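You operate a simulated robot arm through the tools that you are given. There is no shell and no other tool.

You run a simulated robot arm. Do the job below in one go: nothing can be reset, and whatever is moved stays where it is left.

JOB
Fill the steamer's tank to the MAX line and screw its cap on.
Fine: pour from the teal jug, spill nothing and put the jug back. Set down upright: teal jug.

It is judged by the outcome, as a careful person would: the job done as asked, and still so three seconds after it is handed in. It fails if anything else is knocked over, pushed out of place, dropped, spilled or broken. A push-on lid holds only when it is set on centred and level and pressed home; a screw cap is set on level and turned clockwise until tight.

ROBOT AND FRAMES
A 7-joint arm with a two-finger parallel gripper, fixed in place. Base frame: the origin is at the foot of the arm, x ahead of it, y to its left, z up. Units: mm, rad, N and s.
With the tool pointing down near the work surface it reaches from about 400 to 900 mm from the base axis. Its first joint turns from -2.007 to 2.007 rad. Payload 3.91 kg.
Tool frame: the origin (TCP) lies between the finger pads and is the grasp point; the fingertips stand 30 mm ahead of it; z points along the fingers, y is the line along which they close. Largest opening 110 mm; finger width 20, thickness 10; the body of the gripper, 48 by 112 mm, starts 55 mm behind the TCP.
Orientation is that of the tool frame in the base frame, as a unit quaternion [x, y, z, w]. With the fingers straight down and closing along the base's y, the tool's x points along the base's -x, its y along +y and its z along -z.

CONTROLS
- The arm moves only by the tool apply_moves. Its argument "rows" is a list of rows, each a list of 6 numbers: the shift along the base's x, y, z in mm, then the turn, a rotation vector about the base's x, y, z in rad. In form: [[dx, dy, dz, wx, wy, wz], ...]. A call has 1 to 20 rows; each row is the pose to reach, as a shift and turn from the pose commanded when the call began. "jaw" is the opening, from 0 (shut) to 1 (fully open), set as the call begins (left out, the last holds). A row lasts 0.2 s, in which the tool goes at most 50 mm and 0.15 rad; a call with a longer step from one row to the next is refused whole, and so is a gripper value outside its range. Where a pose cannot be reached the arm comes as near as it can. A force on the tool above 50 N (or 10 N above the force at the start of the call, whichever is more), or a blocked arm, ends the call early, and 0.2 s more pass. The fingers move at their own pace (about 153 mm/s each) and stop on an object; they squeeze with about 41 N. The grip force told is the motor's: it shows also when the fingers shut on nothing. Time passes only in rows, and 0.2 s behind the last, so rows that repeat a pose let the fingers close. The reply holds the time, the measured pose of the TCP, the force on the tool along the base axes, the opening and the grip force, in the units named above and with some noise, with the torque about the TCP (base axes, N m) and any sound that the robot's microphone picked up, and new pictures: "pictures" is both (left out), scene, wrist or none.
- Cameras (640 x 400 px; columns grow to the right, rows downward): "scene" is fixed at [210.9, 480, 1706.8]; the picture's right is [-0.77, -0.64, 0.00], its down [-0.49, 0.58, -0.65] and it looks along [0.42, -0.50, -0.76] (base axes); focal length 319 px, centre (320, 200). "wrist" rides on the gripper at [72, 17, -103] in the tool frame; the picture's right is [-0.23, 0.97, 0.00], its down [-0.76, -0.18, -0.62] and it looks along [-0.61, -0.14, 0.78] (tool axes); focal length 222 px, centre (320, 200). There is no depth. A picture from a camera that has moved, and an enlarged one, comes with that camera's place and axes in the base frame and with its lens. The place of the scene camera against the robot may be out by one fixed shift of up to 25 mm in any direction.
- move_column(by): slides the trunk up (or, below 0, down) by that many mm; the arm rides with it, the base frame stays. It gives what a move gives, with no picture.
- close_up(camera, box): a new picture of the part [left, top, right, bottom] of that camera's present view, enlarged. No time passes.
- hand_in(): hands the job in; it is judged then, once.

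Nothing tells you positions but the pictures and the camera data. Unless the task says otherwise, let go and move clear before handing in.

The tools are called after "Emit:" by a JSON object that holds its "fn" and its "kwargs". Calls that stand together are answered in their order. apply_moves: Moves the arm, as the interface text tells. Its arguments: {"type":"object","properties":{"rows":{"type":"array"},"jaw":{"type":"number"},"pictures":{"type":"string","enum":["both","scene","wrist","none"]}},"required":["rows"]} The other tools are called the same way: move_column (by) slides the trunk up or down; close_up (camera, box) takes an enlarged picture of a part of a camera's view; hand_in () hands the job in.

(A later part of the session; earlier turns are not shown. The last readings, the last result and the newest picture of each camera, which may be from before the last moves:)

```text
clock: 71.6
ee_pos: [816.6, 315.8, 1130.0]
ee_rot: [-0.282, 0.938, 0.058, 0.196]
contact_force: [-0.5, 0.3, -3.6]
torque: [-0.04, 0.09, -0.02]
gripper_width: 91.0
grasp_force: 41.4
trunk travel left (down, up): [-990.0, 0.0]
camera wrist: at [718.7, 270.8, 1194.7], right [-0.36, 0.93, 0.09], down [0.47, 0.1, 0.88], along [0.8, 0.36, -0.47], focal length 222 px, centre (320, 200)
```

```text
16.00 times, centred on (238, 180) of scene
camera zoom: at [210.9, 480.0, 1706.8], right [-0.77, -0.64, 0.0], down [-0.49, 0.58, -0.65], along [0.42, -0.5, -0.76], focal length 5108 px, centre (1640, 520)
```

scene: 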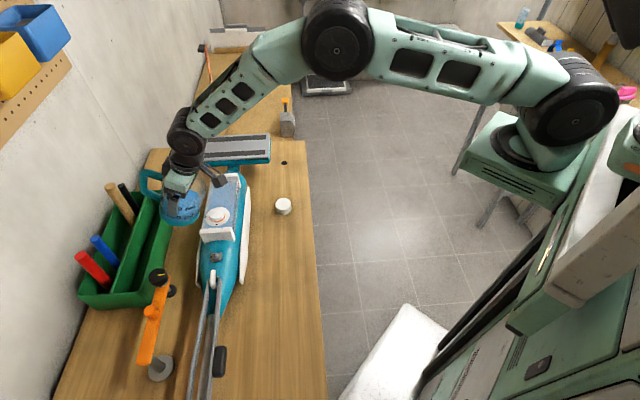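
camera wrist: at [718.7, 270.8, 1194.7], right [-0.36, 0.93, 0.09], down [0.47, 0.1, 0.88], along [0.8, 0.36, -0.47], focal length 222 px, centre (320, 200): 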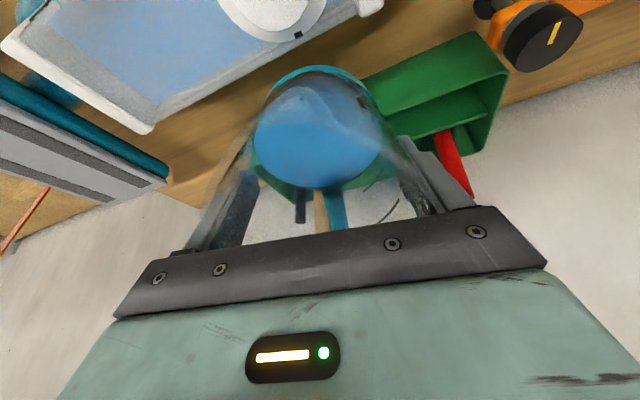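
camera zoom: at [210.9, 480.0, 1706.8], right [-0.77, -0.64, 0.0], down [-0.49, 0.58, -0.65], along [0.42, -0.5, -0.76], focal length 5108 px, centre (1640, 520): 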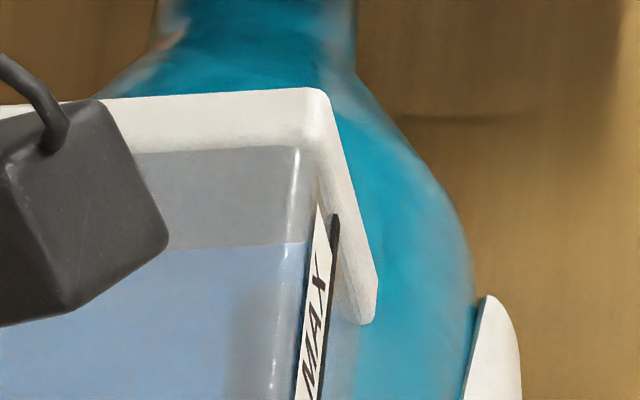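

The far-wall waterline sits at row 243–250 in this zoom; the MAX line corresponds to about 22 px higher. I'll tilt back to just past the earlier settling angle for a small pour.

Emit:
{"fn": "apply_moves", "kwargs": {"rows": [[0, -0.5, -3, 0.05, -0.0755, 0], [0, -1, -8, 0.11, -0.166, 0], [0, -1.5, -14, 0.17, -0.257, 0], [0, -2, -20, 0.23, -0.347, 0], [-0.5, -3, -25, 0.29, -0.438, 0], [-1, -3.5, -27, 0.33, -0.5, 0], [-1.5, -3.5, -27, 0.355, -0.537, 0], [-1.6, -3.6, -26.5, 0.367, -0.555, 0], [-1.6, -3.6, -26, 0.378, -0.571, 0], [-1.6, -3.6, -26, 0.378, -0.571, 0]], "pictures": "both"}}

Emit:
{"fn": "close_up", "kwargs": {"camera": "scene", "box": [195, 165, 255, 235]}}

Emit:
{"fn": "close_up", "kwargs": {"camera": "wrist", "box": [0, 0, 400, 250]}}

```text
clock: 73.8
ee_pos: [816.4, 312.5, 1107.0]
ee_rot: [-0.246, 0.817, 0.15, 0.499]
contact_force: [-0.3, 0.4, -3.4]
torque: [-0.08, 0.07, -0.02]
gripper_width: 90.6
grasp_force: 40.6
trunk travel left (down, up): [-990.0, 0.0]
camera wrist: at [703.3, 257.9, 1088.1], right [-0.45, 0.87, 0.2], down [-0.07, -0.26, 0.96], along [0.89, 0.42, 0.18], focal length 222 px, centre (320, 200)
```

scene: 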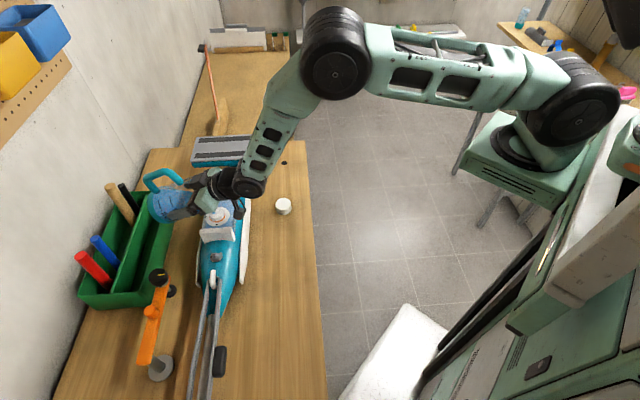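
wrist: 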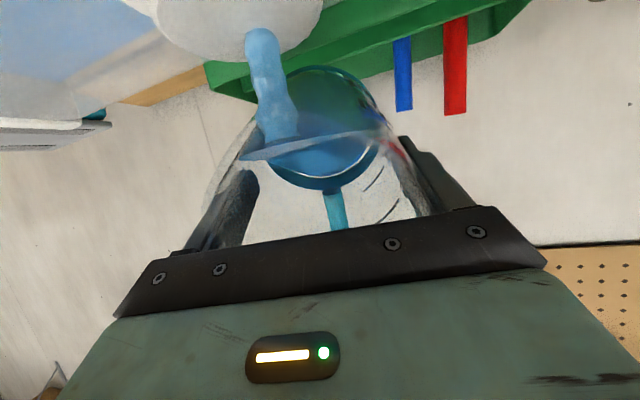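

```text
5.71 times, centred on (225, 200) of scene
camera zoom: at [210.9, 480.0, 1706.8], right [-0.77, -0.64, 0.0], down [-0.49, 0.58, -0.65], along [0.42, -0.5, -0.76], focal length 1824 px, centre (863, 200)
```

zoom: 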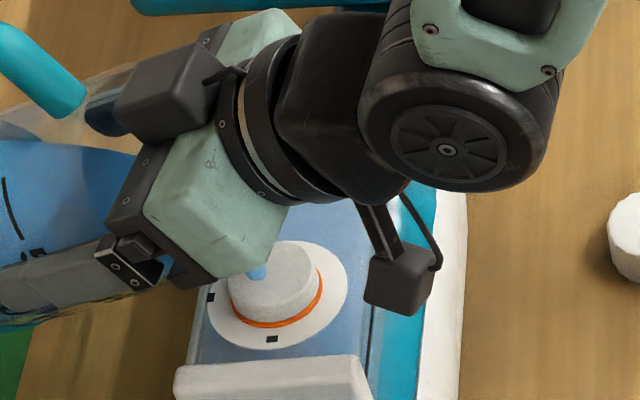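

```text
1.60 times, centred on (200, 125) of wrist
camera zoom: at [703.3, 257.9, 1088.1], right [-0.45, 0.87, 0.2], down [-0.07, -0.26, 0.96], along [0.89, 0.42, 0.18], focal length 355 px, centre (512, 320)
```

zoom: 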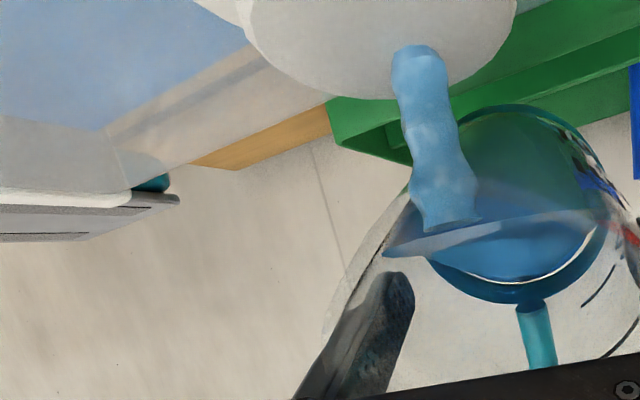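

The stream is landing inside the neck. I'll let it settle, then untilt and measure the level.

Emit:
{"fn": "apply_moves", "kwargs": {"rows": [[-1, -0.7, 0, 0, 0, 0], [-1, -0.7, 0, 0, 0, 0], [-1, -0.7, 0, 0, 0, 0], [-1, -0.7, 0, 0, 0, 0]], "pictures": "wrist"}}

Emit:
{"fn": "apply_moves", "kwargs": {"rows": [[0, 0, 3, -0.06, 0.09, 0], [0, 0, 8, -0.13, 0.196, 0], [0, 0, 13, -0.2, 0.302, 0], [1, 2, 18, -0.27, 0.408, 0], [2, 3, 23, -0.34, 0.513, 0], [2.6, 4.3, 26, -0.378, 0.571, 0], [2.6, 4.3, 26, -0.378, 0.571, 0]], "pictures": "scene"}}

Emit:
{"fn": "close_up", "kwargs": {"camera": "scene", "box": [225, 170, 250, 190]}}

Emit:
{"fn": "close_up", "kwargs": {"camera": "scene", "box": [195, 165, 255, 235]}}

```text
clock: 74.8
ee_pos: [815.2, 311.7, 1106.6]
ee_rot: [-0.246, 0.817, 0.15, 0.499]
contact_force: [-0.6, 0.2, -2.2]
torque: [-0.08, 0.11, 0.01]
gripper_width: 90.8
grasp_force: 40.7
trunk travel left (down, up): [-990.0, 0.0]
camera wrist: at [702.2, 257.7, 1088.5], right [-0.45, 0.87, 0.2], down [-0.07, -0.26, 0.96], along [0.89, 0.42, 0.18], focal length 222 px, centre (320, 200)
```

wrist: 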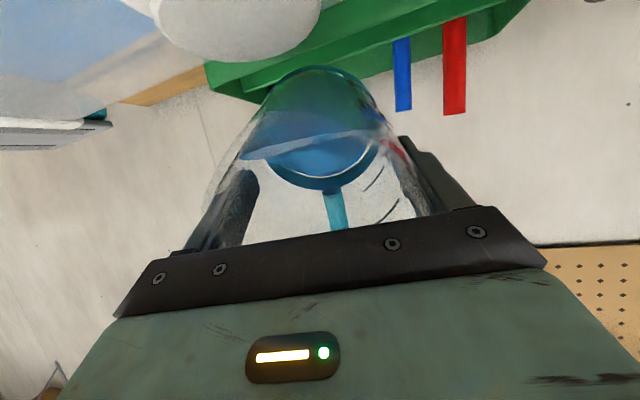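

```text
clock: 76.4
ee_pos: [817.6, 314.7, 1130.8]
ee_rot: [-0.282, 0.937, 0.059, 0.195]
contact_force: [0.4, 0.8, -3.1]
torque: [-0.06, 0.11, 0.0]
gripper_width: 91.2
grasp_force: 41.6
trunk travel left (down, up): [-990.0, 0.0]
```

scene: 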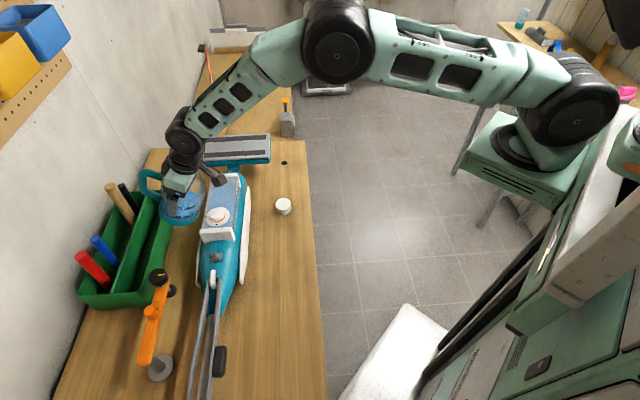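

```text
16.00 times, centred on (238, 180) of scene
camera zoom: at [210.9, 480.0, 1706.8], right [-0.77, -0.64, 0.0], down [-0.49, 0.58, -0.65], along [0.42, -0.5, -0.76], focal length 5108 px, centre (1640, 520)
```

zoom: 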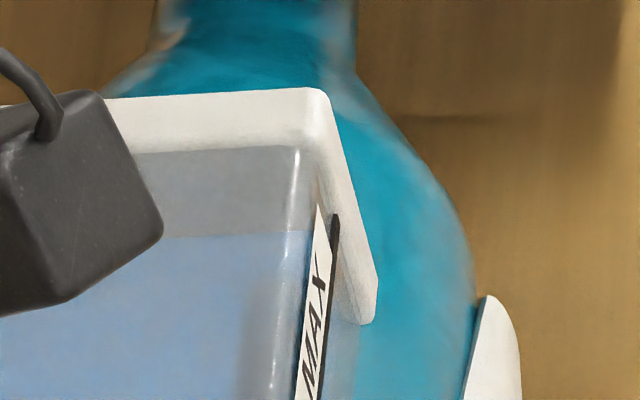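

```text
5.71 times, centred on (225, 200) of scene
camera zoom: at [210.9, 480.0, 1706.8], right [-0.77, -0.64, 0.0], down [-0.49, 0.58, -0.65], along [0.42, -0.5, -0.76], focal length 1824 px, centre (863, 200)
```

zoom: 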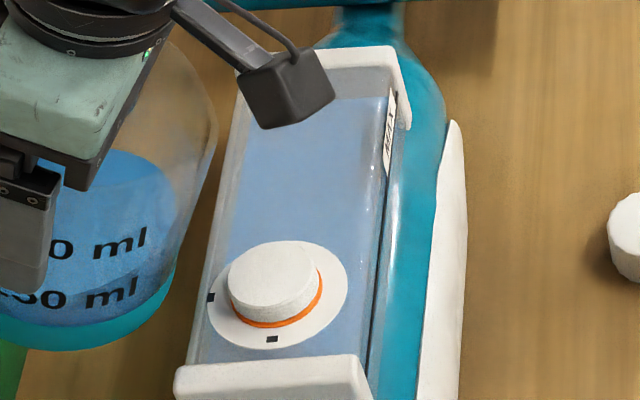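

The waterline rose about 3.7 mm, leaving about 2 mm to go. I'll do one more small pour, about 0.023 rad steeper.

Emit:
{"fn": "apply_moves", "kwargs": {"rows": [[0, -0.5, -3, 0.05, -0.0755, 0], [0, -1, -8, 0.11, -0.166, 0], [-0.5, -1.5, -13, 0.17, -0.257, 0], [-1, -2, -18, 0.23, -0.347, 0], [-1.5, -3, -22, 0.29, -0.438, 0], [-2, -4, -24, 0.34, -0.514, 0], [-2.8, -4.5, -24.5, 0.37, -0.558, 0], [-2.9, -4.6, -24.5, 0.383, -0.578, 0], [-3, -4.7, -24.5, 0.391, -0.59, 0], [-3, -4.7, -24.5, 0.391, -0.59, 0]], "pictures": "both"}}

Emit:
{"fn": "close_up", "kwargs": {"camera": "scene", "box": [195, 165, 255, 235]}}

```text
clock: 78.6
ee_pos: [814.5, 310.1, 1106.8]
ee_rot: [-0.243, 0.812, 0.153, 0.509]
contact_force: [0.4, 0.1, -2.5]
torque: [-0.05, 0.08, -0.01]
gripper_width: 90.9
grasp_force: 41.4
trunk travel left (down, up): [-990.0, 0.0]
camera wrist: at [701.9, 256.4, 1085.3], right [-0.45, 0.87, 0.2], down [-0.09, -0.27, 0.96], along [0.89, 0.42, 0.2], focal length 222 px, centre (320, 200)
```

scene: 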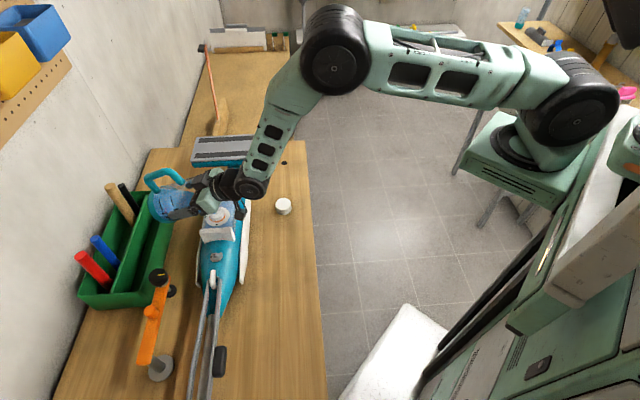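
wrist: 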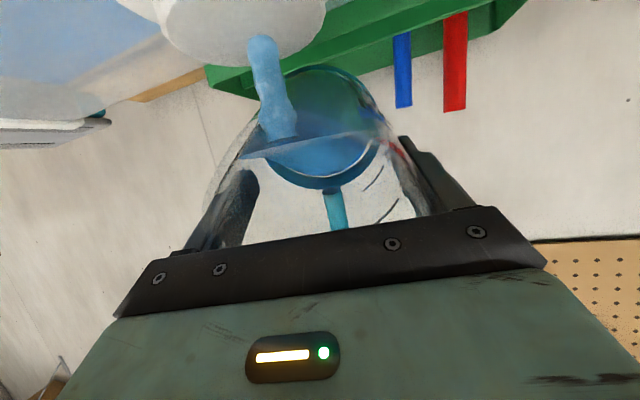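

```text
5.71 times, centred on (225, 200) of scene
camera zoom: at [210.9, 480.0, 1706.8], right [-0.77, -0.64, 0.0], down [-0.49, 0.58, -0.65], along [0.42, -0.5, -0.76], focal length 1824 px, centre (863, 200)
```

zoom: 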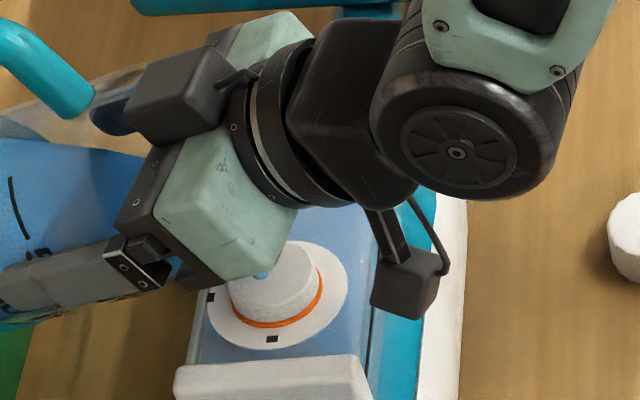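

A thin stream is still flowing. I'll let it settle and check again.

Emit:
{"fn": "apply_moves", "kwargs": {"rows": [[0, 0, 0, 0, 0, 0], [0, 0, 0, 0, 0, 0], [0, 0, 0, 0, 0, 0], [0, 0, 0, 0, 0, 0]], "pictures": "wrist"}}

Emit:
{"fn": "apply_moves", "kwargs": {"rows": [[0, 0, 3, -0.06, 0.09, 0], [0, 0, 8, -0.13, 0.196, 0], [0, 0, 13, -0.2, 0.302, 0], [1, 2, 18, -0.27, 0.408, 0], [2, 3, 22, -0.34, 0.513, 0], [3, 4.7, 24.5, -0.391, 0.59, 0], [3, 4.7, 24.5, -0.391, 0.59, 0]], "pictures": "scene"}}

Emit:
{"fn": "close_up", "kwargs": {"camera": "scene", "box": [225, 170, 250, 190]}}

Emit:
{"fn": "close_up", "kwargs": {"camera": "scene", "box": [195, 165, 255, 235]}}

```text
clock: 79.6
ee_pos: [813.3, 310.5, 1106.4]
ee_rot: [-0.245, 0.812, 0.154, 0.508]
contact_force: [0.2, -0.1, -3.9]
torque: [-0.08, 0.07, 0.01]
gripper_width: 91.0
grasp_force: 41.0
trunk travel left (down, up): [-990.0, 0.0]
camera wrist: at [701.9, 256.5, 1085.4], right [-0.45, 0.87, 0.2], down [-0.09, -0.27, 0.96], along [0.89, 0.42, 0.2], focal length 222 px, centre (320, 200)
```

wrist: 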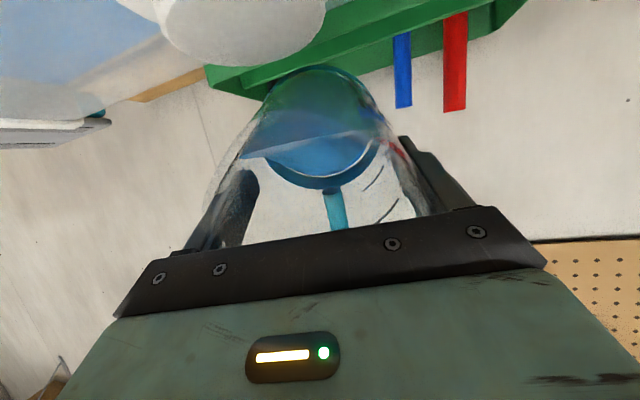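

```text
clock: 81.2
ee_pos: [818.3, 316.2, 1131.7]
ee_rot: [-0.282, 0.938, 0.058, 0.195]
contact_force: [0.0, 0.2, -3.4]
torque: [-0.07, 0.11, 0.0]
gripper_width: 91.2
grasp_force: 41.2
trunk travel left (down, up): [-990.0, 0.0]
```

scene: 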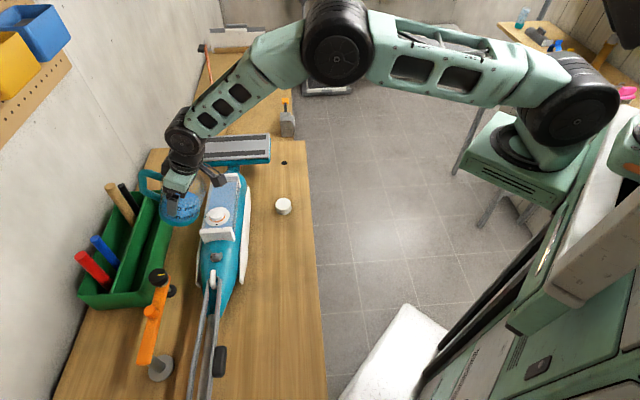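

```text
16.00 times, centred on (238, 180) of scene
camera zoom: at [210.9, 480.0, 1706.8], right [-0.77, -0.64, 0.0], down [-0.49, 0.58, -0.65], along [0.42, -0.5, -0.76], focal length 5108 px, centre (1640, 520)
```

zoom: 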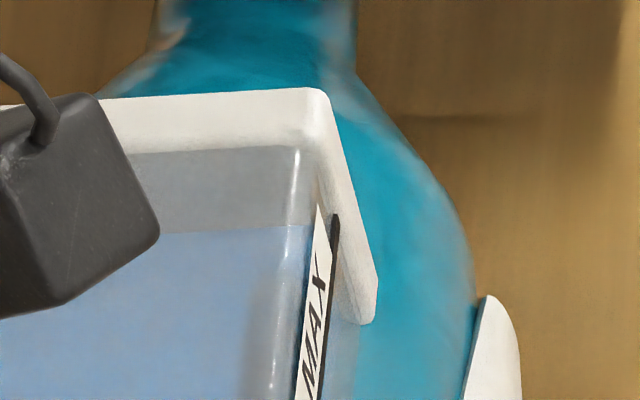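

```text
5.71 times, centred on (225, 200) of scene
camera zoom: at [210.9, 480.0, 1706.8], right [-0.77, -0.64, 0.0], down [-0.49, 0.58, -0.65], along [0.42, -0.5, -0.76], focal length 1824 px, centre (863, 200)
```

zoom: 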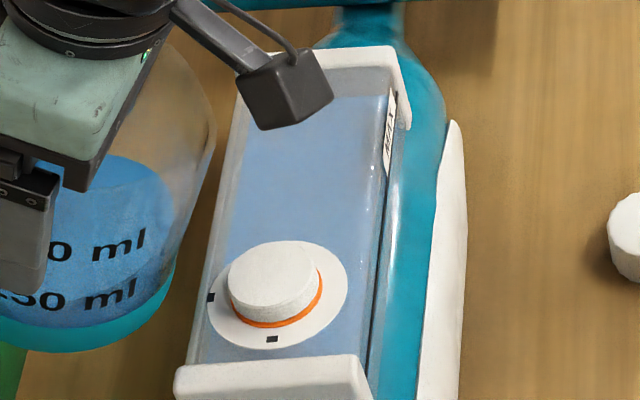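

The level has risen about 5.3 mm in total, so it should now be at the MAX line. I'll verify with the level side view again on the way back.

Emit:
{"fn": "apply_moves", "kwargs": {"rows": [[0, 0, 6, 0, 0, 0], [0, 0, 16, 0, 0, 0], [-4, -2, 28, 0, 0, 0.02], [-12, -6, 40, 0, 0, 0.05], [-24, -11, 50, 0, 0, 0.08], [-40, -19, 57, 0, 0, 0.12], [-58, -27, 60, 0, 0, 0.17], [-76, -36, 60, 0, 0, 0.22], [-94, -44, 60, 0, 0, 0.27], [-112, -53, 60, 0, 0, 0.32], [-130, -61, 60, 0, 0, 0.37], [-148, -70, 60, 0, 0, 0.42], [-166, -78, 60, 0, 0, 0.47], [-184, -87, 60, 0, 0, 0.52], [-202, -95, 60, 0, 0, 0.57], [-218, -103, 60, 0, 0, 0.61], [-230, -108, 60, 0, 0, 0.637], [-235, -112, 60, 0, 0, 0.637]], "pictures": "none"}}

Emit:
{"fn": "apply_moves", "kwargs": {"rows": [[0, 0, -8, 0.04, -0.014, 0], [0, 0, -20, 0.09, -0.033, 0], [0, 0, -34, 0.14, -0.051, 0], [0, 0, -50, 0.19, -0.069, 0], [0, 0, -66, 0.24, -0.087, 0], [0, 0, -82, 0.29, -0.105, 0], [0, 0, -98, 0.33, -0.12, 0], [0, 0, -114, 0.37, -0.135, 0], [0, 0, -130, 0.4, -0.146, 0], [0, 0, -146, 0.43, -0.156, 0], [0, 0, -160, 0.444, -0.1615, 0], [0, 0, -170, 0.444, -0.1615, 0], [0, 0, -176, 0.444, -0.1615, 0], [0, 0, -178, 0.444, -0.1615, 0], [0, 0, -178, 0.444, -0.1615, 0]], "pictures": "wrist"}}

Emit:
{"fn": "close_up", "kwargs": {"camera": "wrist", "box": [10, 190, 220, 270]}}

Emit:
{"fn": "close_up", "kwargs": {"camera": "wrist", "box": [15, 200, 125, 265]}}

```text
clock: 85.0
ee_pos: [581.9, 202.6, 1191.0]
ee_rot: [-0.561, 0.802, 0.117, 0.167]
contact_force: [0.2, -0.5, -3.7]
torque: [-0.04, 0.04, -0.01]
gripper_width: 91.0
grasp_force: 40.9
trunk travel left (down, up): [-990.0, 0.0]
```

```text
clock: 88.2
ee_pos: [584.2, 202.0, 1012.3]
ee_rot: [-0.519, 0.74, 0.245, 0.35]
contact_force: [0.5, -0.3, -3.5]
torque: [-0.09, 0.03, 0.0]
gripper_width: 91.0
grasp_force: 40.9
trunk travel left (down, up): [-990.0, 0.0]
camera wrist: at [525.0, 91.5, 1021.5], right [-0.87, 0.47, 0.18], down [0.17, -0.06, 0.98], along [0.47, 0.88, -0.03], focal length 222 px, centre (320, 200)
```

wrist: 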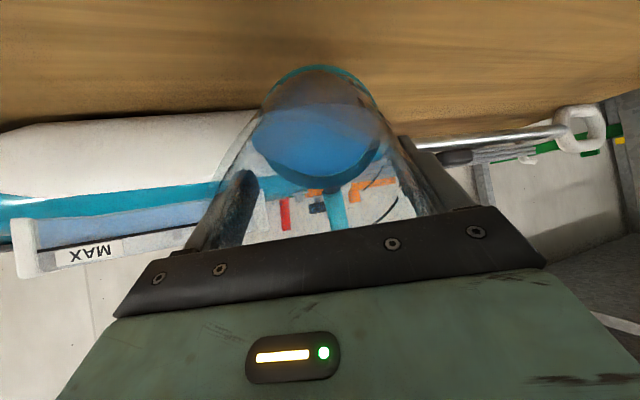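

```text
3.05 times, centred on (115, 230) of wrist
camera zoom: at [525.0, 91.5, 1021.5], right [-0.87, 0.47, 0.18], down [0.17, -0.06, 0.98], along [0.47, 0.88, -0.03], focal length 677 px, centre (945, 109)
```

zoom: 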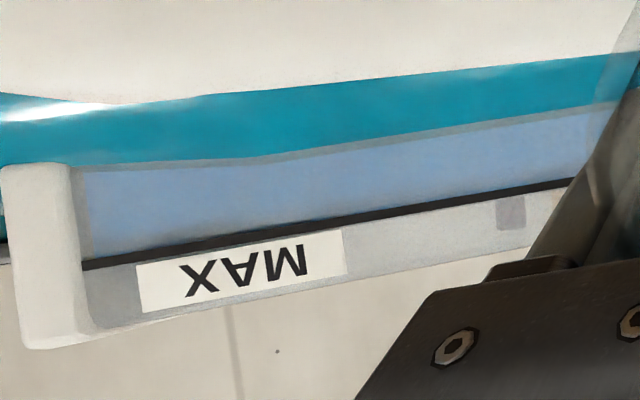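

```text
5.82 times, centred on (70, 232) of wrist
camera zoom: at [525.0, 91.5, 1021.5], right [-0.87, 0.47, 0.18], down [0.17, -0.06, 0.98], along [0.47, 0.88, -0.03], focal length 1292 px, centre (1774, 11)
```

zoom: 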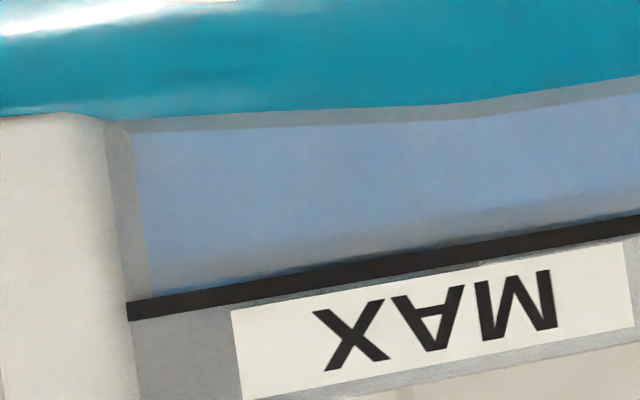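

The water now reaches the MAX line with no blue above it, so the fill is right. I'll bring the jug upright, raise it and carry it back to its original spot.

Emit:
{"fn": "apply_moves", "kwargs": {"rows": [[0, 0, 4, -0.03, 0.011, 0], [0, 0, 12, -0.08, 0.029, 0], [0, 0, 24, -0.14, 0.051, 0], [0, 0, 40, -0.2, 0.073, 0], [0, 0, 57, -0.27, 0.098, 0], [0, 0, 74, -0.34, 0.124, 0], [0, 0, 91, -0.41, 0.149, 0], [0, 0, 108, -0.48, 0.175, 0], [0, 0, 125, -0.55, 0.2, 0], [0, 0, 140, -0.62, 0.225, 0], [0, 0, 153, -0.69, 0.251, 0], [0, 0, 163, -0.75, 0.273, 0], [0, 0, 168, -0.79, 0.287, 0], [0, 0, 168, -0.818, 0.2975, 0], [0, 0, 168, -0.818, 0.2975, 0]], "pictures": "none"}}

Emit:
{"fn": "apply_moves", "kwargs": {"rows": [[-1, 2, 0, 0, 0, -0.015], [-4, 6, 0, 0, 0, -0.045], [-8, 12, 0, 0, 0, -0.1], [-13, 20, 0, 0, 0, -0.165], [-19, 28, 0, 0, 0, -0.235], [-25, 37, 0, 0, 0, -0.31], [-31, 46, 0, 0, 0, -0.385], [-37, 55, 0, 0, 0, -0.46], [-43, 64, 0, 0, 0, -0.535], [-49, 73, 0, 0, 0, -0.61], [-55, 82, 0, 0, 0, -0.685], [-61, 91, 0, 0, 0, -0.76], [-67, 100, 0, 0, 0, -0.835], [-73, 108, 0, 0, 0, -0.91], [-78, 116, 0, 0, 0, -0.98], [-83, 123, 0, 0, 0, -1.045], [-87, 130, 0, 0, 0, -1.1], [-91, 135, 0, 0, 0, -1.14], [-93, 138, 0, 0, 0, -1.165], [-93, 138, 0, 0, 0, -1.171]], "pictures": "both"}}

```text
clock: 91.4
ee_pos: [582.6, 203.8, 1180.9]
ee_rot: [-0.574, 0.819, 0.004, 0.006]
contact_force: [-0.9, -0.2, -3.0]
torque: [-0.08, 0.0, 0.01]
gripper_width: 90.9
grasp_force: 40.6
trunk travel left (down, up): [-990.0, 0.0]
```

```text
clock: 95.6
ee_pos: [490.5, 341.3, 1182.2]
ee_rot: [-0.026, 1.0, 0.0, 0.006]
contact_force: [0.0, 0.8, -2.7]
torque: [0.01, 0.04, 0.02]
gripper_width: 91.0
grasp_force: 40.2
trunk travel left (down, up): [-990.0, 0.0]
camera wrist: at [416.0, 356.1, 1284.0], right [0.18, 0.98, 0.0], down [0.76, -0.14, 0.63], along [0.62, -0.11, -0.77], focal length 222 px, centre (320, 200)
```

scene: 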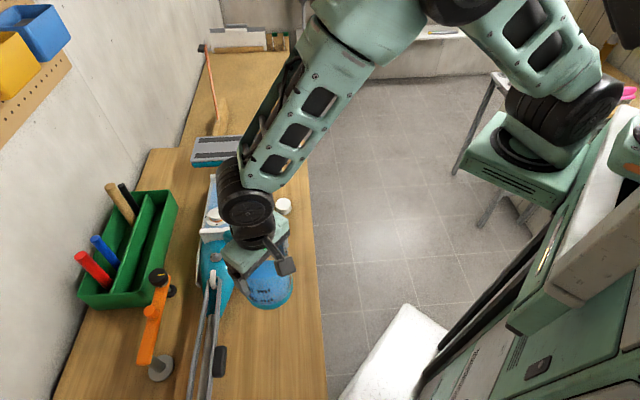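
wrist: 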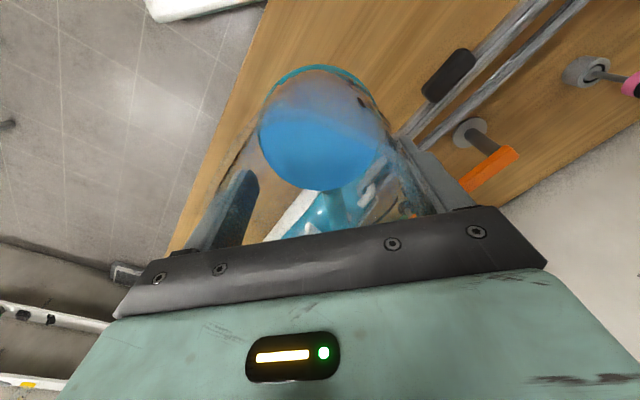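

The jug is back over its original spot. I'll correct a slight residual tilt and lower it smoothly to just above the bench.

Emit:
{"fn": "apply_moves", "kwargs": {"rows": [[0, -0.5, -3, 0, 0.005, 0], [0, -1, -10, 0, 0.01, 0], [0, -1, -20, 0, 0.014, 0], [0, -1, -32, 0, 0.014, 0], [0, -1, -46, 0, 0.014, 0], [0, -1, -60, 0, 0.014, 0], [0, -1, -74, 0, 0.014, 0], [0, -1, -88, 0, 0.014, 0], [0, -1, -102, 0, 0.014, 0], [0, -1, -116, 0, 0.014, 0], [0, -1, -130, 0, 0.014, 0], [0, -1, -144, 0, 0.014, 0], [0, -1, -158, 0, 0.014, 0], [0, -1, -170, 0, 0.014, 0], [0, -1, -180, 0, 0.014, 0], [0, -1, -187, 0, 0.014, 0], [0, -1, -191, 0, 0.014, 0], [0, -1, -191, 0, 0.014, 0]], "pictures": "both"}}

```text
clock: 99.4
ee_pos: [489.0, 340.2, 989.9]
ee_rot: [-0.025, 1.0, -0.001, 0.0]
contact_force: [0.4, 0.8, -2.5]
torque: [-0.02, 0.05, 0.02]
gripper_width: 90.7
grasp_force: 40.4
trunk travel left (down, up): [-990.0, 0.0]
camera wrist: at [416.7, 354.5, 1092.0], right [0.18, 0.98, 0.0], down [0.77, -0.14, 0.62], along [0.61, -0.11, -0.78], focal length 222 px, centre (320, 200)
```

scene: 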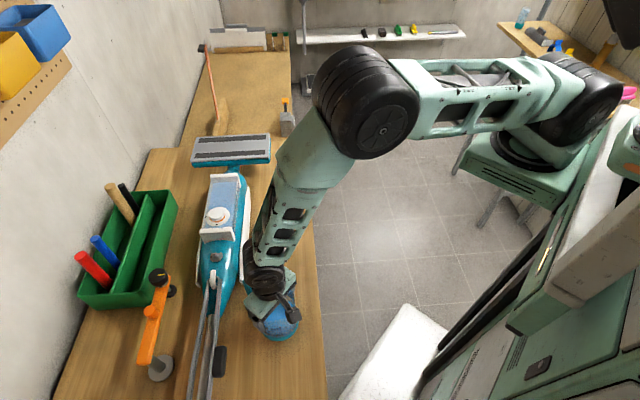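
wrist: 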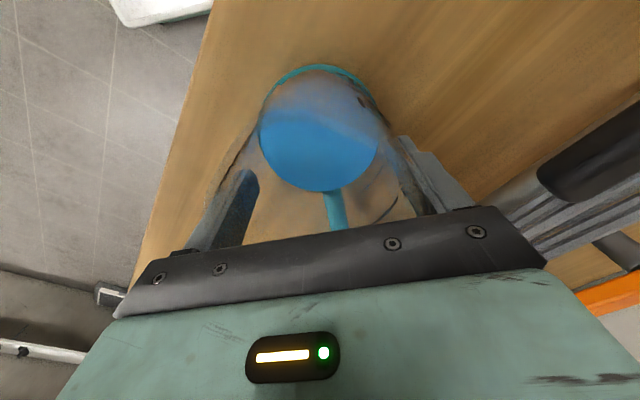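

Just above the bench now. I'll ease it down a few millimetres at a time, watching the force.

Emit:
{"fn": "apply_moves", "kwargs": {"rows": [[0, 0, -1.5, 0, 0, 0], [0, 0, -3, 0, 0, 0], [0, 0, -4.5, 0, 0, 0], [0, 0, -4.5, 0, 0, 0]], "pictures": "none"}}

Emit:
{"fn": "apply_moves", "kwargs": {"rows": [[0, 0, -0.7, 0, 0, 0], [0, 0, -1.4, 0, 0, 0], [0, 0, -1.4, 0, 0, 0]], "pictures": "none"}}

```text
clock: 100.4
ee_pos: [489.0, 340.7, 986.3]
ee_rot: [-0.025, 1.0, 0.001, 0.0]
contact_force: [-1.6, -0.4, 3.7]
torque: [-0.15, -0.08, -0.05]
gripper_width: 90.9
grasp_force: 40.8
trunk travel left (down, up): [-990.0, 0.0]
```

```text
clock: 101.2
ee_pos: [489.9, 340.0, 987.3]
ee_rot: [-0.025, 1.0, 0.001, 0.001]
contact_force: [-3.5, 0.2, 24.5]
torque: [-0.39, -0.67, -0.04]
gripper_width: 91.1
grasp_force: 41.6
trunk travel left (down, up): [-990.0, 0.0]
```

The base has touched, with slightly more load on the handle side. I'll lift a touch, correct the small tilt and set it down again.

Emit:
{"fn": "apply_moves", "kwargs": {"rows": [[0, 0, 1.5, -0.003, -0.007, 0], [0, 0, 2.5, -0.006, -0.015, 0], [0, 0, 2.5, -0.006, -0.015, 0]], "pictures": "none"}}

Emit:
{"fn": "apply_moves", "kwargs": {"rows": [[0, 0, -1, 0, 0, 0], [0, 0, -2, 0, 0, 0], [0, 0, -2, 0, 0, 0]], "pictures": "none"}}

```text
clock: 102.0
ee_pos: [491.1, 338.4, 987.5]
ee_rot: [-0.026, 1.0, -0.004, 0.007]
contact_force: [-0.2, 1.1, -0.1]
torque: [0.17, 0.17, -0.02]
gripper_width: 91.1
grasp_force: 41.7
trunk travel left (down, up): [-990.0, 0.0]
```

```text
clock: 102.8
ee_pos: [489.4, 338.7, 986.8]
ee_rot: [-0.026, 1.0, -0.002, 0.007]
contact_force: [-3.5, -8.2, 20.0]
torque: [0.05, 0.95, 0.31]
gripper_width: 90.9
grasp_force: 40.8
trunk travel left (down, up): [-990.0, 0.0]
```

Now the opposite edge touches first, so level lies in between. I'll take out half of that correction and settle it with only light contact.

Emit:
{"fn": "apply_moves", "kwargs": {"rows": [[0, 0, 1.5, 0, 0.004, 0], [0, 0, 2, 0.001, 0.008, 0], [0, 0, 2, 0.001, 0.008, 0]], "pictures": "none"}}

Emit:
{"fn": "apply_moves", "kwargs": {"rows": [[0, 0, -0.8, 0, 0, 0], [0, 0, -1.4, 0, 0, 0], [0, 0, -1.4, 0, 0, 0]], "pictures": "wrist"}}

```text
clock: 103.6
ee_pos: [488.5, 338.7, 986.4]
ee_rot: [-0.025, 1.0, -0.003, 0.003]
contact_force: [0.6, 0.5, -2.4]
torque: [0.02, 0.03, 0.03]
gripper_width: 91.1
grasp_force: 40.7
trunk travel left (down, up): [-990.0, 0.0]
```

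```text
clock: 104.4
ee_pos: [489.7, 340.8, 985.5]
ee_rot: [-0.025, 1.0, -0.002, 0.003]
contact_force: [-0.3, -2.9, 3.8]
torque: [-0.02, -0.07, -0.03]
gripper_width: 90.9
grasp_force: 41.3
trunk travel left (down, up): [-990.0, 0.0]
camera wrist: at [416.4, 355.3, 1088.2], right [0.18, 0.98, 0.0], down [0.77, -0.14, 0.63], along [0.62, -0.11, -0.78], focal length 222 px, centre (320, 200)
```

wrist: 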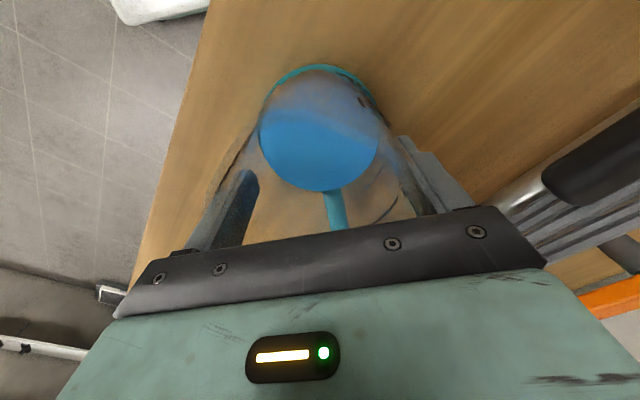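

The jug sits flat with light contact. I'll release it gradually.

Emit:
{"fn": "apply_moves", "kwargs": {"rows": [[0, 0, 0, 0, 0, 0], [0, 0, 0, 0, 0, 0]], "jaw": 0.86, "pictures": "none"}}

Emit:
{"fn": "apply_moves", "kwargs": {"rows": [[0, 0, 0, 0, 0, 0], [0, 0, 0, 0, 0, 0]], "jaw": 1.0, "pictures": "wrist"}}

```text
clock: 105.0
ee_pos: [489.8, 341.0, 985.1]
ee_rot: [-0.025, 1.0, -0.003, 0.003]
contact_force: [-0.6, -0.5, 0.1]
torque: [0.0, 0.05, -0.02]
gripper_width: 94.8
grasp_force: 0.1
trunk travel left (down, up): [-990.0, 0.0]
```

```text
clock: 105.6
ee_pos: [488.6, 340.9, 985.0]
ee_rot: [-0.025, 1.0, -0.003, 0.003]
contact_force: [0.1, -0.1, -0.1]
torque: [-0.02, -0.02, 0.0]
gripper_width: 110.3
grasp_force: 0.0
trunk travel left (down, up): [-990.0, 0.0]
camera wrist: at [416.3, 355.5, 1087.8], right [0.18, 0.98, 0.0], down [0.77, -0.14, 0.63], along [0.62, -0.11, -0.78], focal length 222 px, centre (320, 200)
```

wrist: 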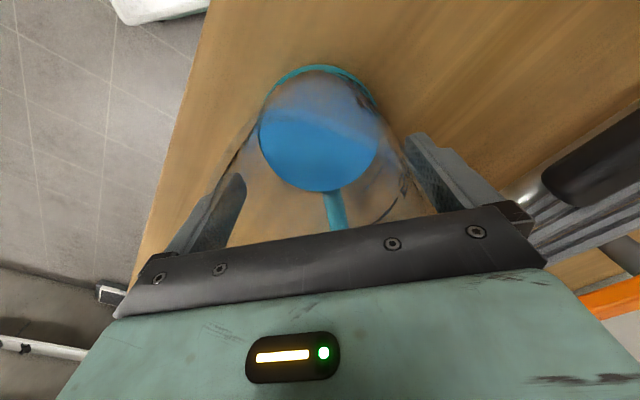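

Released cleanly. I'll rise straight up clear of the jug and check it.

Emit:
{"fn": "apply_moves", "kwargs": {"rows": [[0, 0, 10, 0, 0, 0], [0, 0, 25, 0, 0, 0], [0, 0, 45, 0, 0, 0], [0, 0, 70, 0, 0, 0], [0, 0, 100, 0, 0, 0], [0, 0, 135, 0, 0, 0], [0, 0, 165, 0, 0, 0]], "pictures": "both"}}

Emit:
{"fn": "close_up", "kwargs": {"camera": "wrist", "box": [200, 40, 440, 240]}}

```text
clock: 107.2
ee_pos: [487.4, 342.7, 1151.6]
ee_rot: [-0.024, 1.0, -0.003, 0.003]
contact_force: [0.0, -0.8, 1.0]
torque: [0.0, 0.01, -0.01]
gripper_width: 109.7
grasp_force: 0.0
trunk travel left (down, up): [-990.0, 0.0]
camera wrist: at [414.9, 356.9, 1252.8], right [0.18, 0.98, 0.0], down [0.77, -0.14, 0.63], along [0.62, -0.11, -0.78], focal length 222 px, centre (320, 200)
```

scene: 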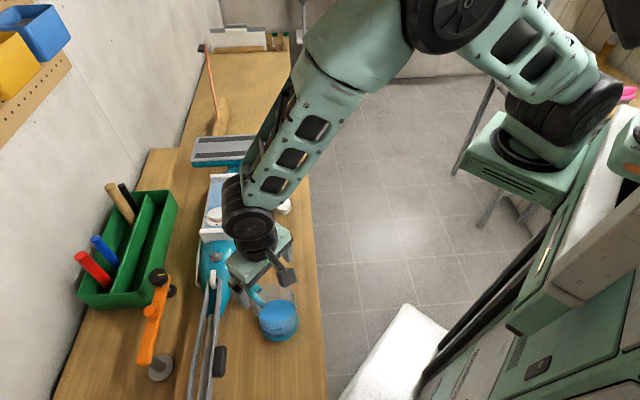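
wrist: 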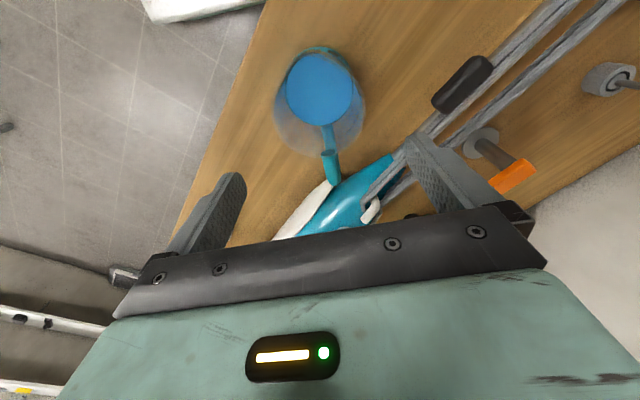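

```text
2.00 times, centred on (320, 140) of wrist
camera zoom: at [414.9, 356.9, 1252.8], right [0.18, 0.98, 0.0], down [0.77, -0.14, 0.63], along [0.62, -0.11, -0.78], focal length 444 px, centre (320, 320)
```

zoom: 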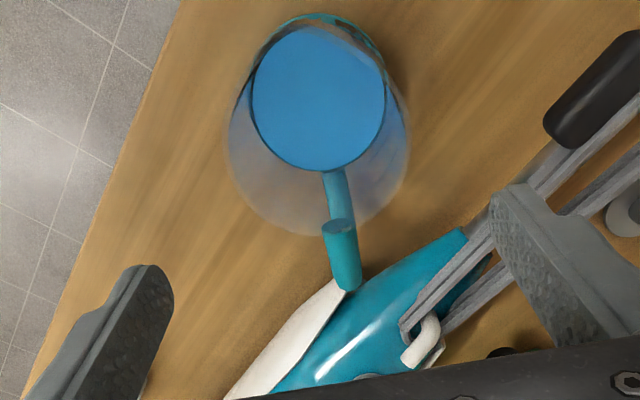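

The jug is upright and back in place. Next I'll go over to the loose cap and look at it closely.

Emit:
{"fn": "apply_moves", "kwargs": {"rows": [[20, -22, -5, 0.002, 0.002, -0.01], [48, -52, -14, 0.004, 0.004, -0.02], [78, -85, -26, 0.006, 0.006, -0.03], [108, -118, -40, 0.006, 0.006, -0.048], [138, -151, -54, 0.006, 0.006, -0.048], [168, -184, -66, 0.006, 0.006, -0.048], [198, -217, -76, 0.006, 0.006, -0.048], [225, -246, -84, 0.006, 0.006, -0.048], [243, -265, -89, 0.006, 0.006, -0.048], [248, -271, -91, 0.006, 0.006, -0.048]], "pictures": "both"}}

Emit:
{"fn": "close_up", "kwargs": {"camera": "wrist", "box": [260, 50, 380, 170]}}

```text
clock: 109.4
ee_pos: [737.5, 69.2, 1057.7]
ee_rot: [-0.002, 1.0, 0.001, 0.0]
contact_force: [0.0, -0.5, -0.3]
torque: [-0.02, 0.05, 0.0]
gripper_width: 110.0
grasp_force: 0.0
trunk travel left (down, up): [-990.0, 0.0]
camera wrist: at [666.8, 87.0, 1160.5], right [0.22, 0.97, 0.0], down [0.76, -0.18, 0.62], along [0.61, -0.14, -0.78], focal length 222 px, centre (320, 200)
```

scene: 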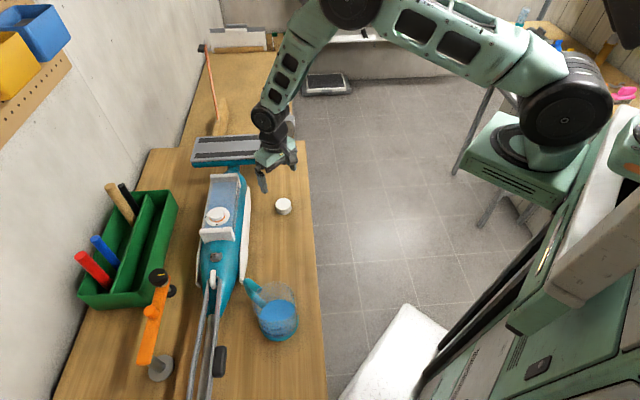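
wrist: 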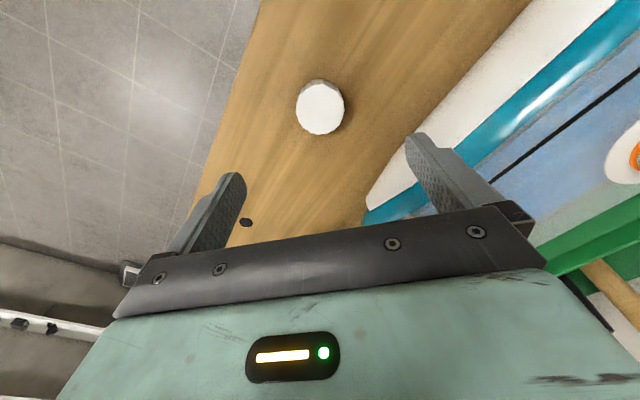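

```text
3.33 times, centred on (320, 110) of wrist
camera zoom: at [666.8, 87.0, 1160.5], right [0.22, 0.97, 0.0], down [0.76, -0.18, 0.62], along [0.61, -0.14, -0.78], focal length 740 px, centre (320, 500)
```

zoom: 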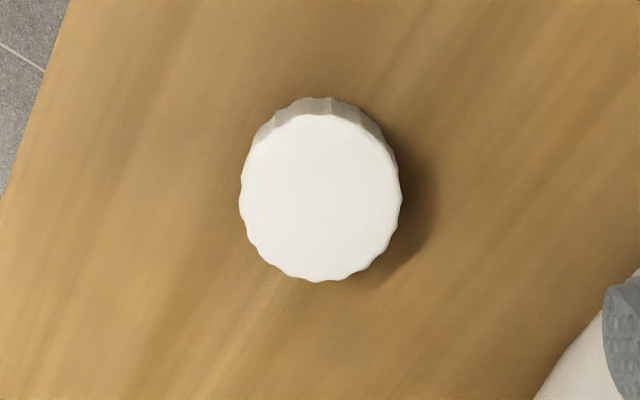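

The cap's centre is about (737, 71) with its top near z 922 and a 50 mm diameter. I'll lower over it with the jaw partly open and check alignment.

Emit:
{"fn": "apply_moves", "kwargs": {"rows": [[0, 1.5, -25, 0, 0, -0.05], [0, 1.5, -50, 0, 0, -0.1], [0, 1.5, -72, 0, 0, -0.14], [0, 1.5, -90, 0, 0, -0.17], [0, 1.5, -97, 0, 0, -0.17], [0, 1.5, -97, 0, 0, -0.17]], "jaw": 0.7, "pictures": "both"}}

Emit:
{"fn": "close_up", "kwargs": {"camera": "wrist", "box": [200, 80, 440, 240]}}

```text
clock: 110.8
ee_pos: [740.3, 71.3, 962.8]
ee_rot: [0.083, 0.997, 0.001, 0.0]
contact_force: [-0.3, -0.2, 0.0]
torque: [-0.01, 0.01, -0.04]
gripper_width: 77.1
grasp_force: 0.1
trunk travel left (down, up): [-990.0, 0.0]
camera wrist: at [671.2, 101.1, 1064.7], right [0.39, 0.92, 0.0], down [0.72, -0.3, 0.62], along [0.57, -0.24, -0.78], focal length 222 px, centre (320, 200)
```

scene: 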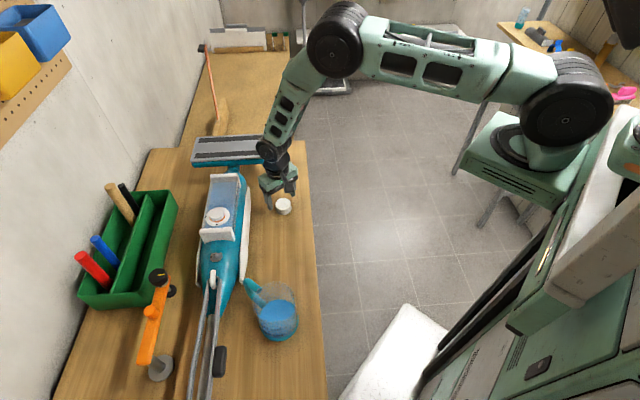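
wrist: 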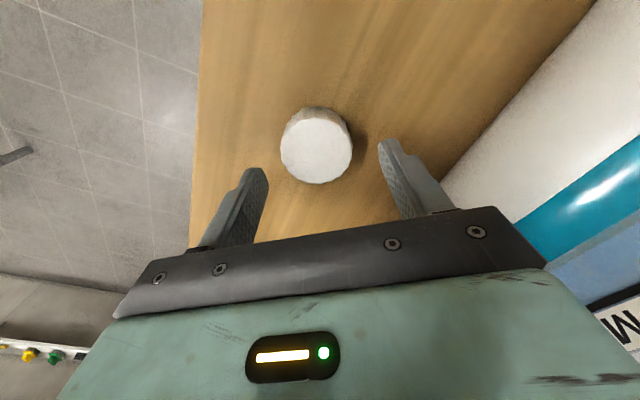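

```text
2.50 times, centred on (320, 160) of wrist
camera zoom: at [671.2, 101.1, 1064.7], right [0.39, 0.92, 0.0], down [0.72, -0.3, 0.62], along [0.57, -0.24, -0.78], focal length 555 px, centre (320, 300)
```

zoom: 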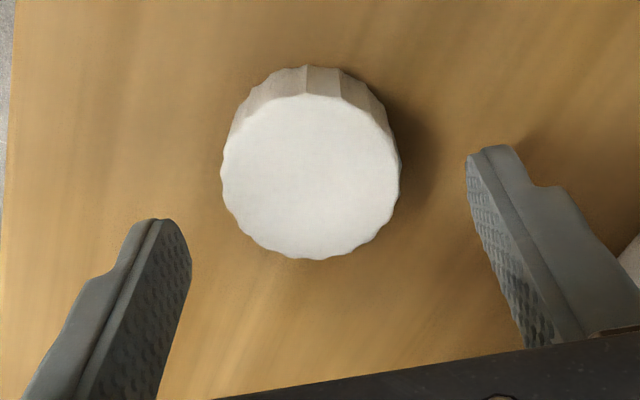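

The cap's centre refines to (735.5, 71.1), top near z 921. I'll lower around it and make a first light centring grip.

Emit:
{"fn": "apply_moves", "kwargs": {"rows": [[-3, 0, -8, 0, 0, 0], [-3, 0, -15, 0, 0, 0], [-3, 0, -21, 0, 0, 0], [-3, 0, -23, 0, 0, 0], [-3, 0, -23, 0, 0, 0]], "pictures": "both"}}

Emit:
{"fn": "close_up", "kwargs": {"camera": "scene", "box": [255, 170, 315, 220]}}

```text
clock: 112.0
ee_pos: [733.0, 70.7, 940.5]
ee_rot: [0.083, 0.997, 0.0, 0.0]
contact_force: [0.1, -0.1, -0.3]
torque: [-0.02, -0.02, -0.01]
gripper_width: 77.0
grasp_force: 0.0
trunk travel left (down, up): [-990.0, 0.0]
camera wrist: at [665.7, 100.4, 1042.1], right [0.39, 0.92, 0.0], down [0.72, -0.3, 0.62], along [0.58, -0.24, -0.78], focal length 222 px, centre (320, 200)
```

scene: 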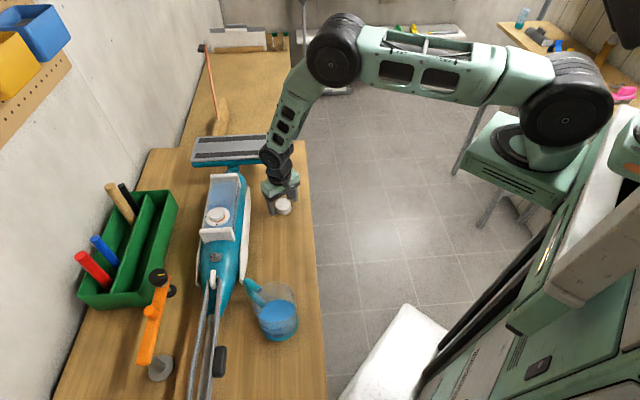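
wrist: 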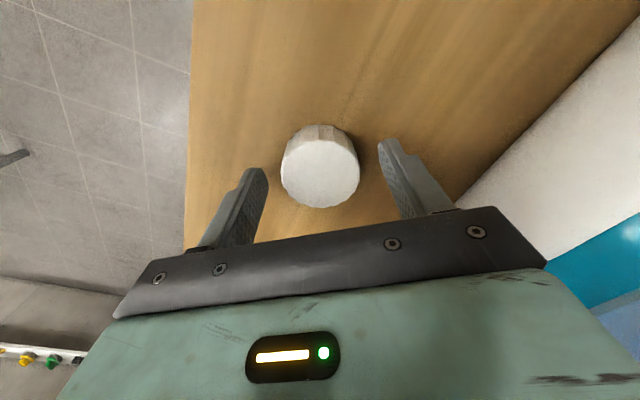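

```text
8.00 times, centred on (285, 195) of scene
camera zoom: at [210.9, 480.0, 1706.8], right [-0.77, -0.64, 0.0], down [-0.49, 0.58, -0.65], along [0.42, -0.5, -0.76], focal length 2554 px, centre (600, 240)
```

zoom: 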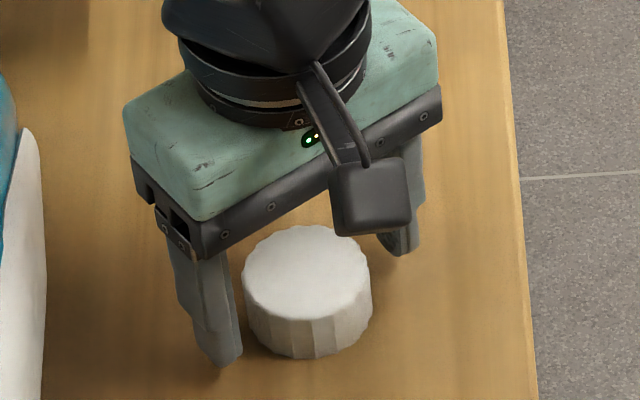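

The cap sits between the fingers. I'll lower 3 mm more and close gently to centre it.

Emit:
{"fn": "apply_moves", "kwargs": {"rows": [[1, 0.3, -1.5, 0, 0, 0], [1, 0.3, -3, 0, 0, 0], [1, 0.3, -3, 0, 0, 0]], "pictures": "none"}}

Emit:
{"fn": "apply_moves", "kwargs": {"rows": [[0, 0, 0, 0, 0, 0], [0, 0, 0, 0, 0, 0]], "jaw": 0.5, "pictures": "none"}}

Emit:
{"fn": "apply_moves", "kwargs": {"rows": [[0, 0, 0, 0, 0, 0], [0, 0, 0, 0, 0, 0]], "jaw": 0.44, "pictures": "both"}}

```text
clock: 112.8
ee_pos: [735.0, 70.9, 937.3]
ee_rot: [0.084, 0.996, 0.001, 0.0]
contact_force: [-0.4, -0.3, -0.3]
torque: [0.03, 0.02, -0.02]
gripper_width: 77.0
grasp_force: 0.0
trunk travel left (down, up): [-990.0, 0.0]
```

```text
clock: 113.4
ee_pos: [735.1, 70.2, 936.5]
ee_rot: [0.083, 0.997, 0.001, 0.001]
contact_force: [0.4, -0.8, -0.2]
torque: [-0.02, 0.01, 0.0]
gripper_width: 55.5
grasp_force: 0.1
trunk travel left (down, up): [-990.0, 0.0]
```

```text
clock: 114.0
ee_pos: [735.9, 70.4, 936.6]
ee_rot: [0.083, 0.997, 0.001, 0.0]
contact_force: [0.1, -0.5, 0.2]
torque: [-0.02, -0.02, 0.01]
gripper_width: 49.2
grasp_force: 1.0
trunk travel left (down, up): [-990.0, 0.0]
camera wrist: at [667.5, 100.1, 1038.9], right [0.39, 0.92, 0.0], down [0.72, -0.3, 0.62], along [0.57, -0.24, -0.78], focal length 222 px, centre (320, 200)
```

scene: 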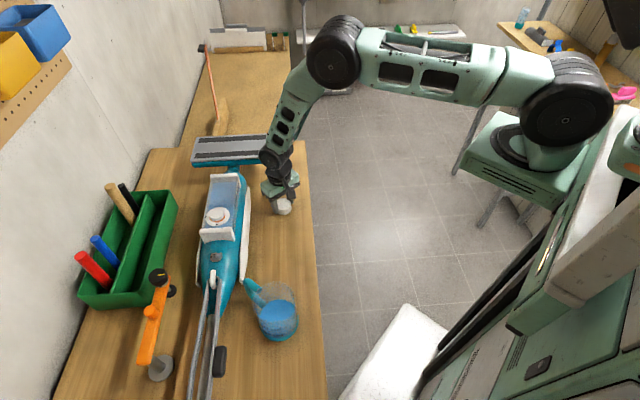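
wrist: 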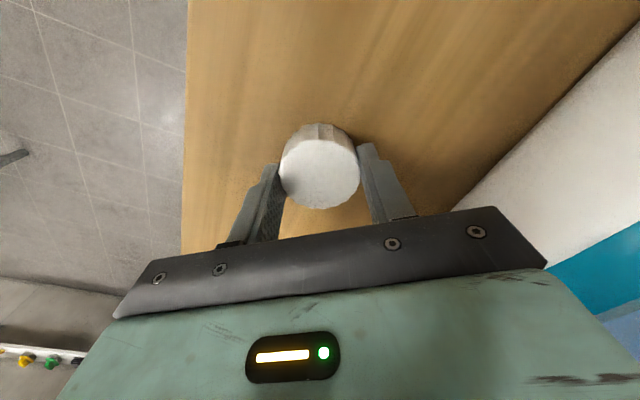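

First grip centred the cap along one direction at 49 mm. I'll open, turn the wrist a quarter turn and grip again to centre the other direction.

Emit:
{"fn": "apply_moves", "kwargs": {"rows": [[0, 0, 0, 0, 0, 0], [0, 0, 0, 0, 0, 0]], "jaw": 0.7, "pictures": "none"}}

Emit:
{"fn": "apply_moves", "kwargs": {"rows": [[0, 0, 0, 0, 0, 0.14], [0, 0, 0, 0, 0, 0.28], [0, 0, 0, 0, 0, 0.42], [0, 0, 0, 0, 0, 0.56], [0, 0, 0, 0, 0, 0.7], [0, 0, 0, 0, 0, 0.84], [0, 0, 0, 0, 0, 0.98], [0, 0, 0, 0, 0, 1.12], [0, 0, 0, 0, 0, 1.26], [0, 0, 0, 0, 0, 1.4], [0, 0, 0, 0, 0, 1.5], [0, 0, 0, 0, 0, 1.57], [0, 0, 0, 0, 0, 1.57]], "pictures": "wrist"}}

```text
clock: 114.6
ee_pos: [736.1, 70.5, 937.6]
ee_rot: [0.083, 0.997, 0.001, 0.0]
contact_force: [1.0, -2.1, -0.4]
torque: [0.01, 0.01, 0.0]
gripper_width: 77.0
grasp_force: 0.0
trunk travel left (down, up): [-990.0, 0.0]
```

```text
clock: 117.4
ee_pos: [735.9, 72.5, 937.5]
ee_rot: [-0.646, 0.763, 0.001, 0.0]
contact_force: [0.4, 0.8, 0.1]
torque: [0.02, 0.01, 0.01]
gripper_width: 77.1
grasp_force: 0.2
trunk travel left (down, up): [-990.0, 0.0]
camera wrist: at [708.5, 4.0, 1040.0], right [-0.92, 0.39, 0.0], down [0.3, 0.72, 0.62], along [0.24, 0.58, -0.78], focal length 222 px, centre (320, 200)
```

wrist: 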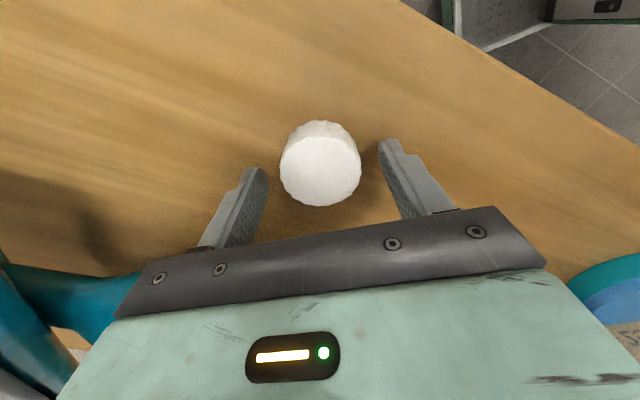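

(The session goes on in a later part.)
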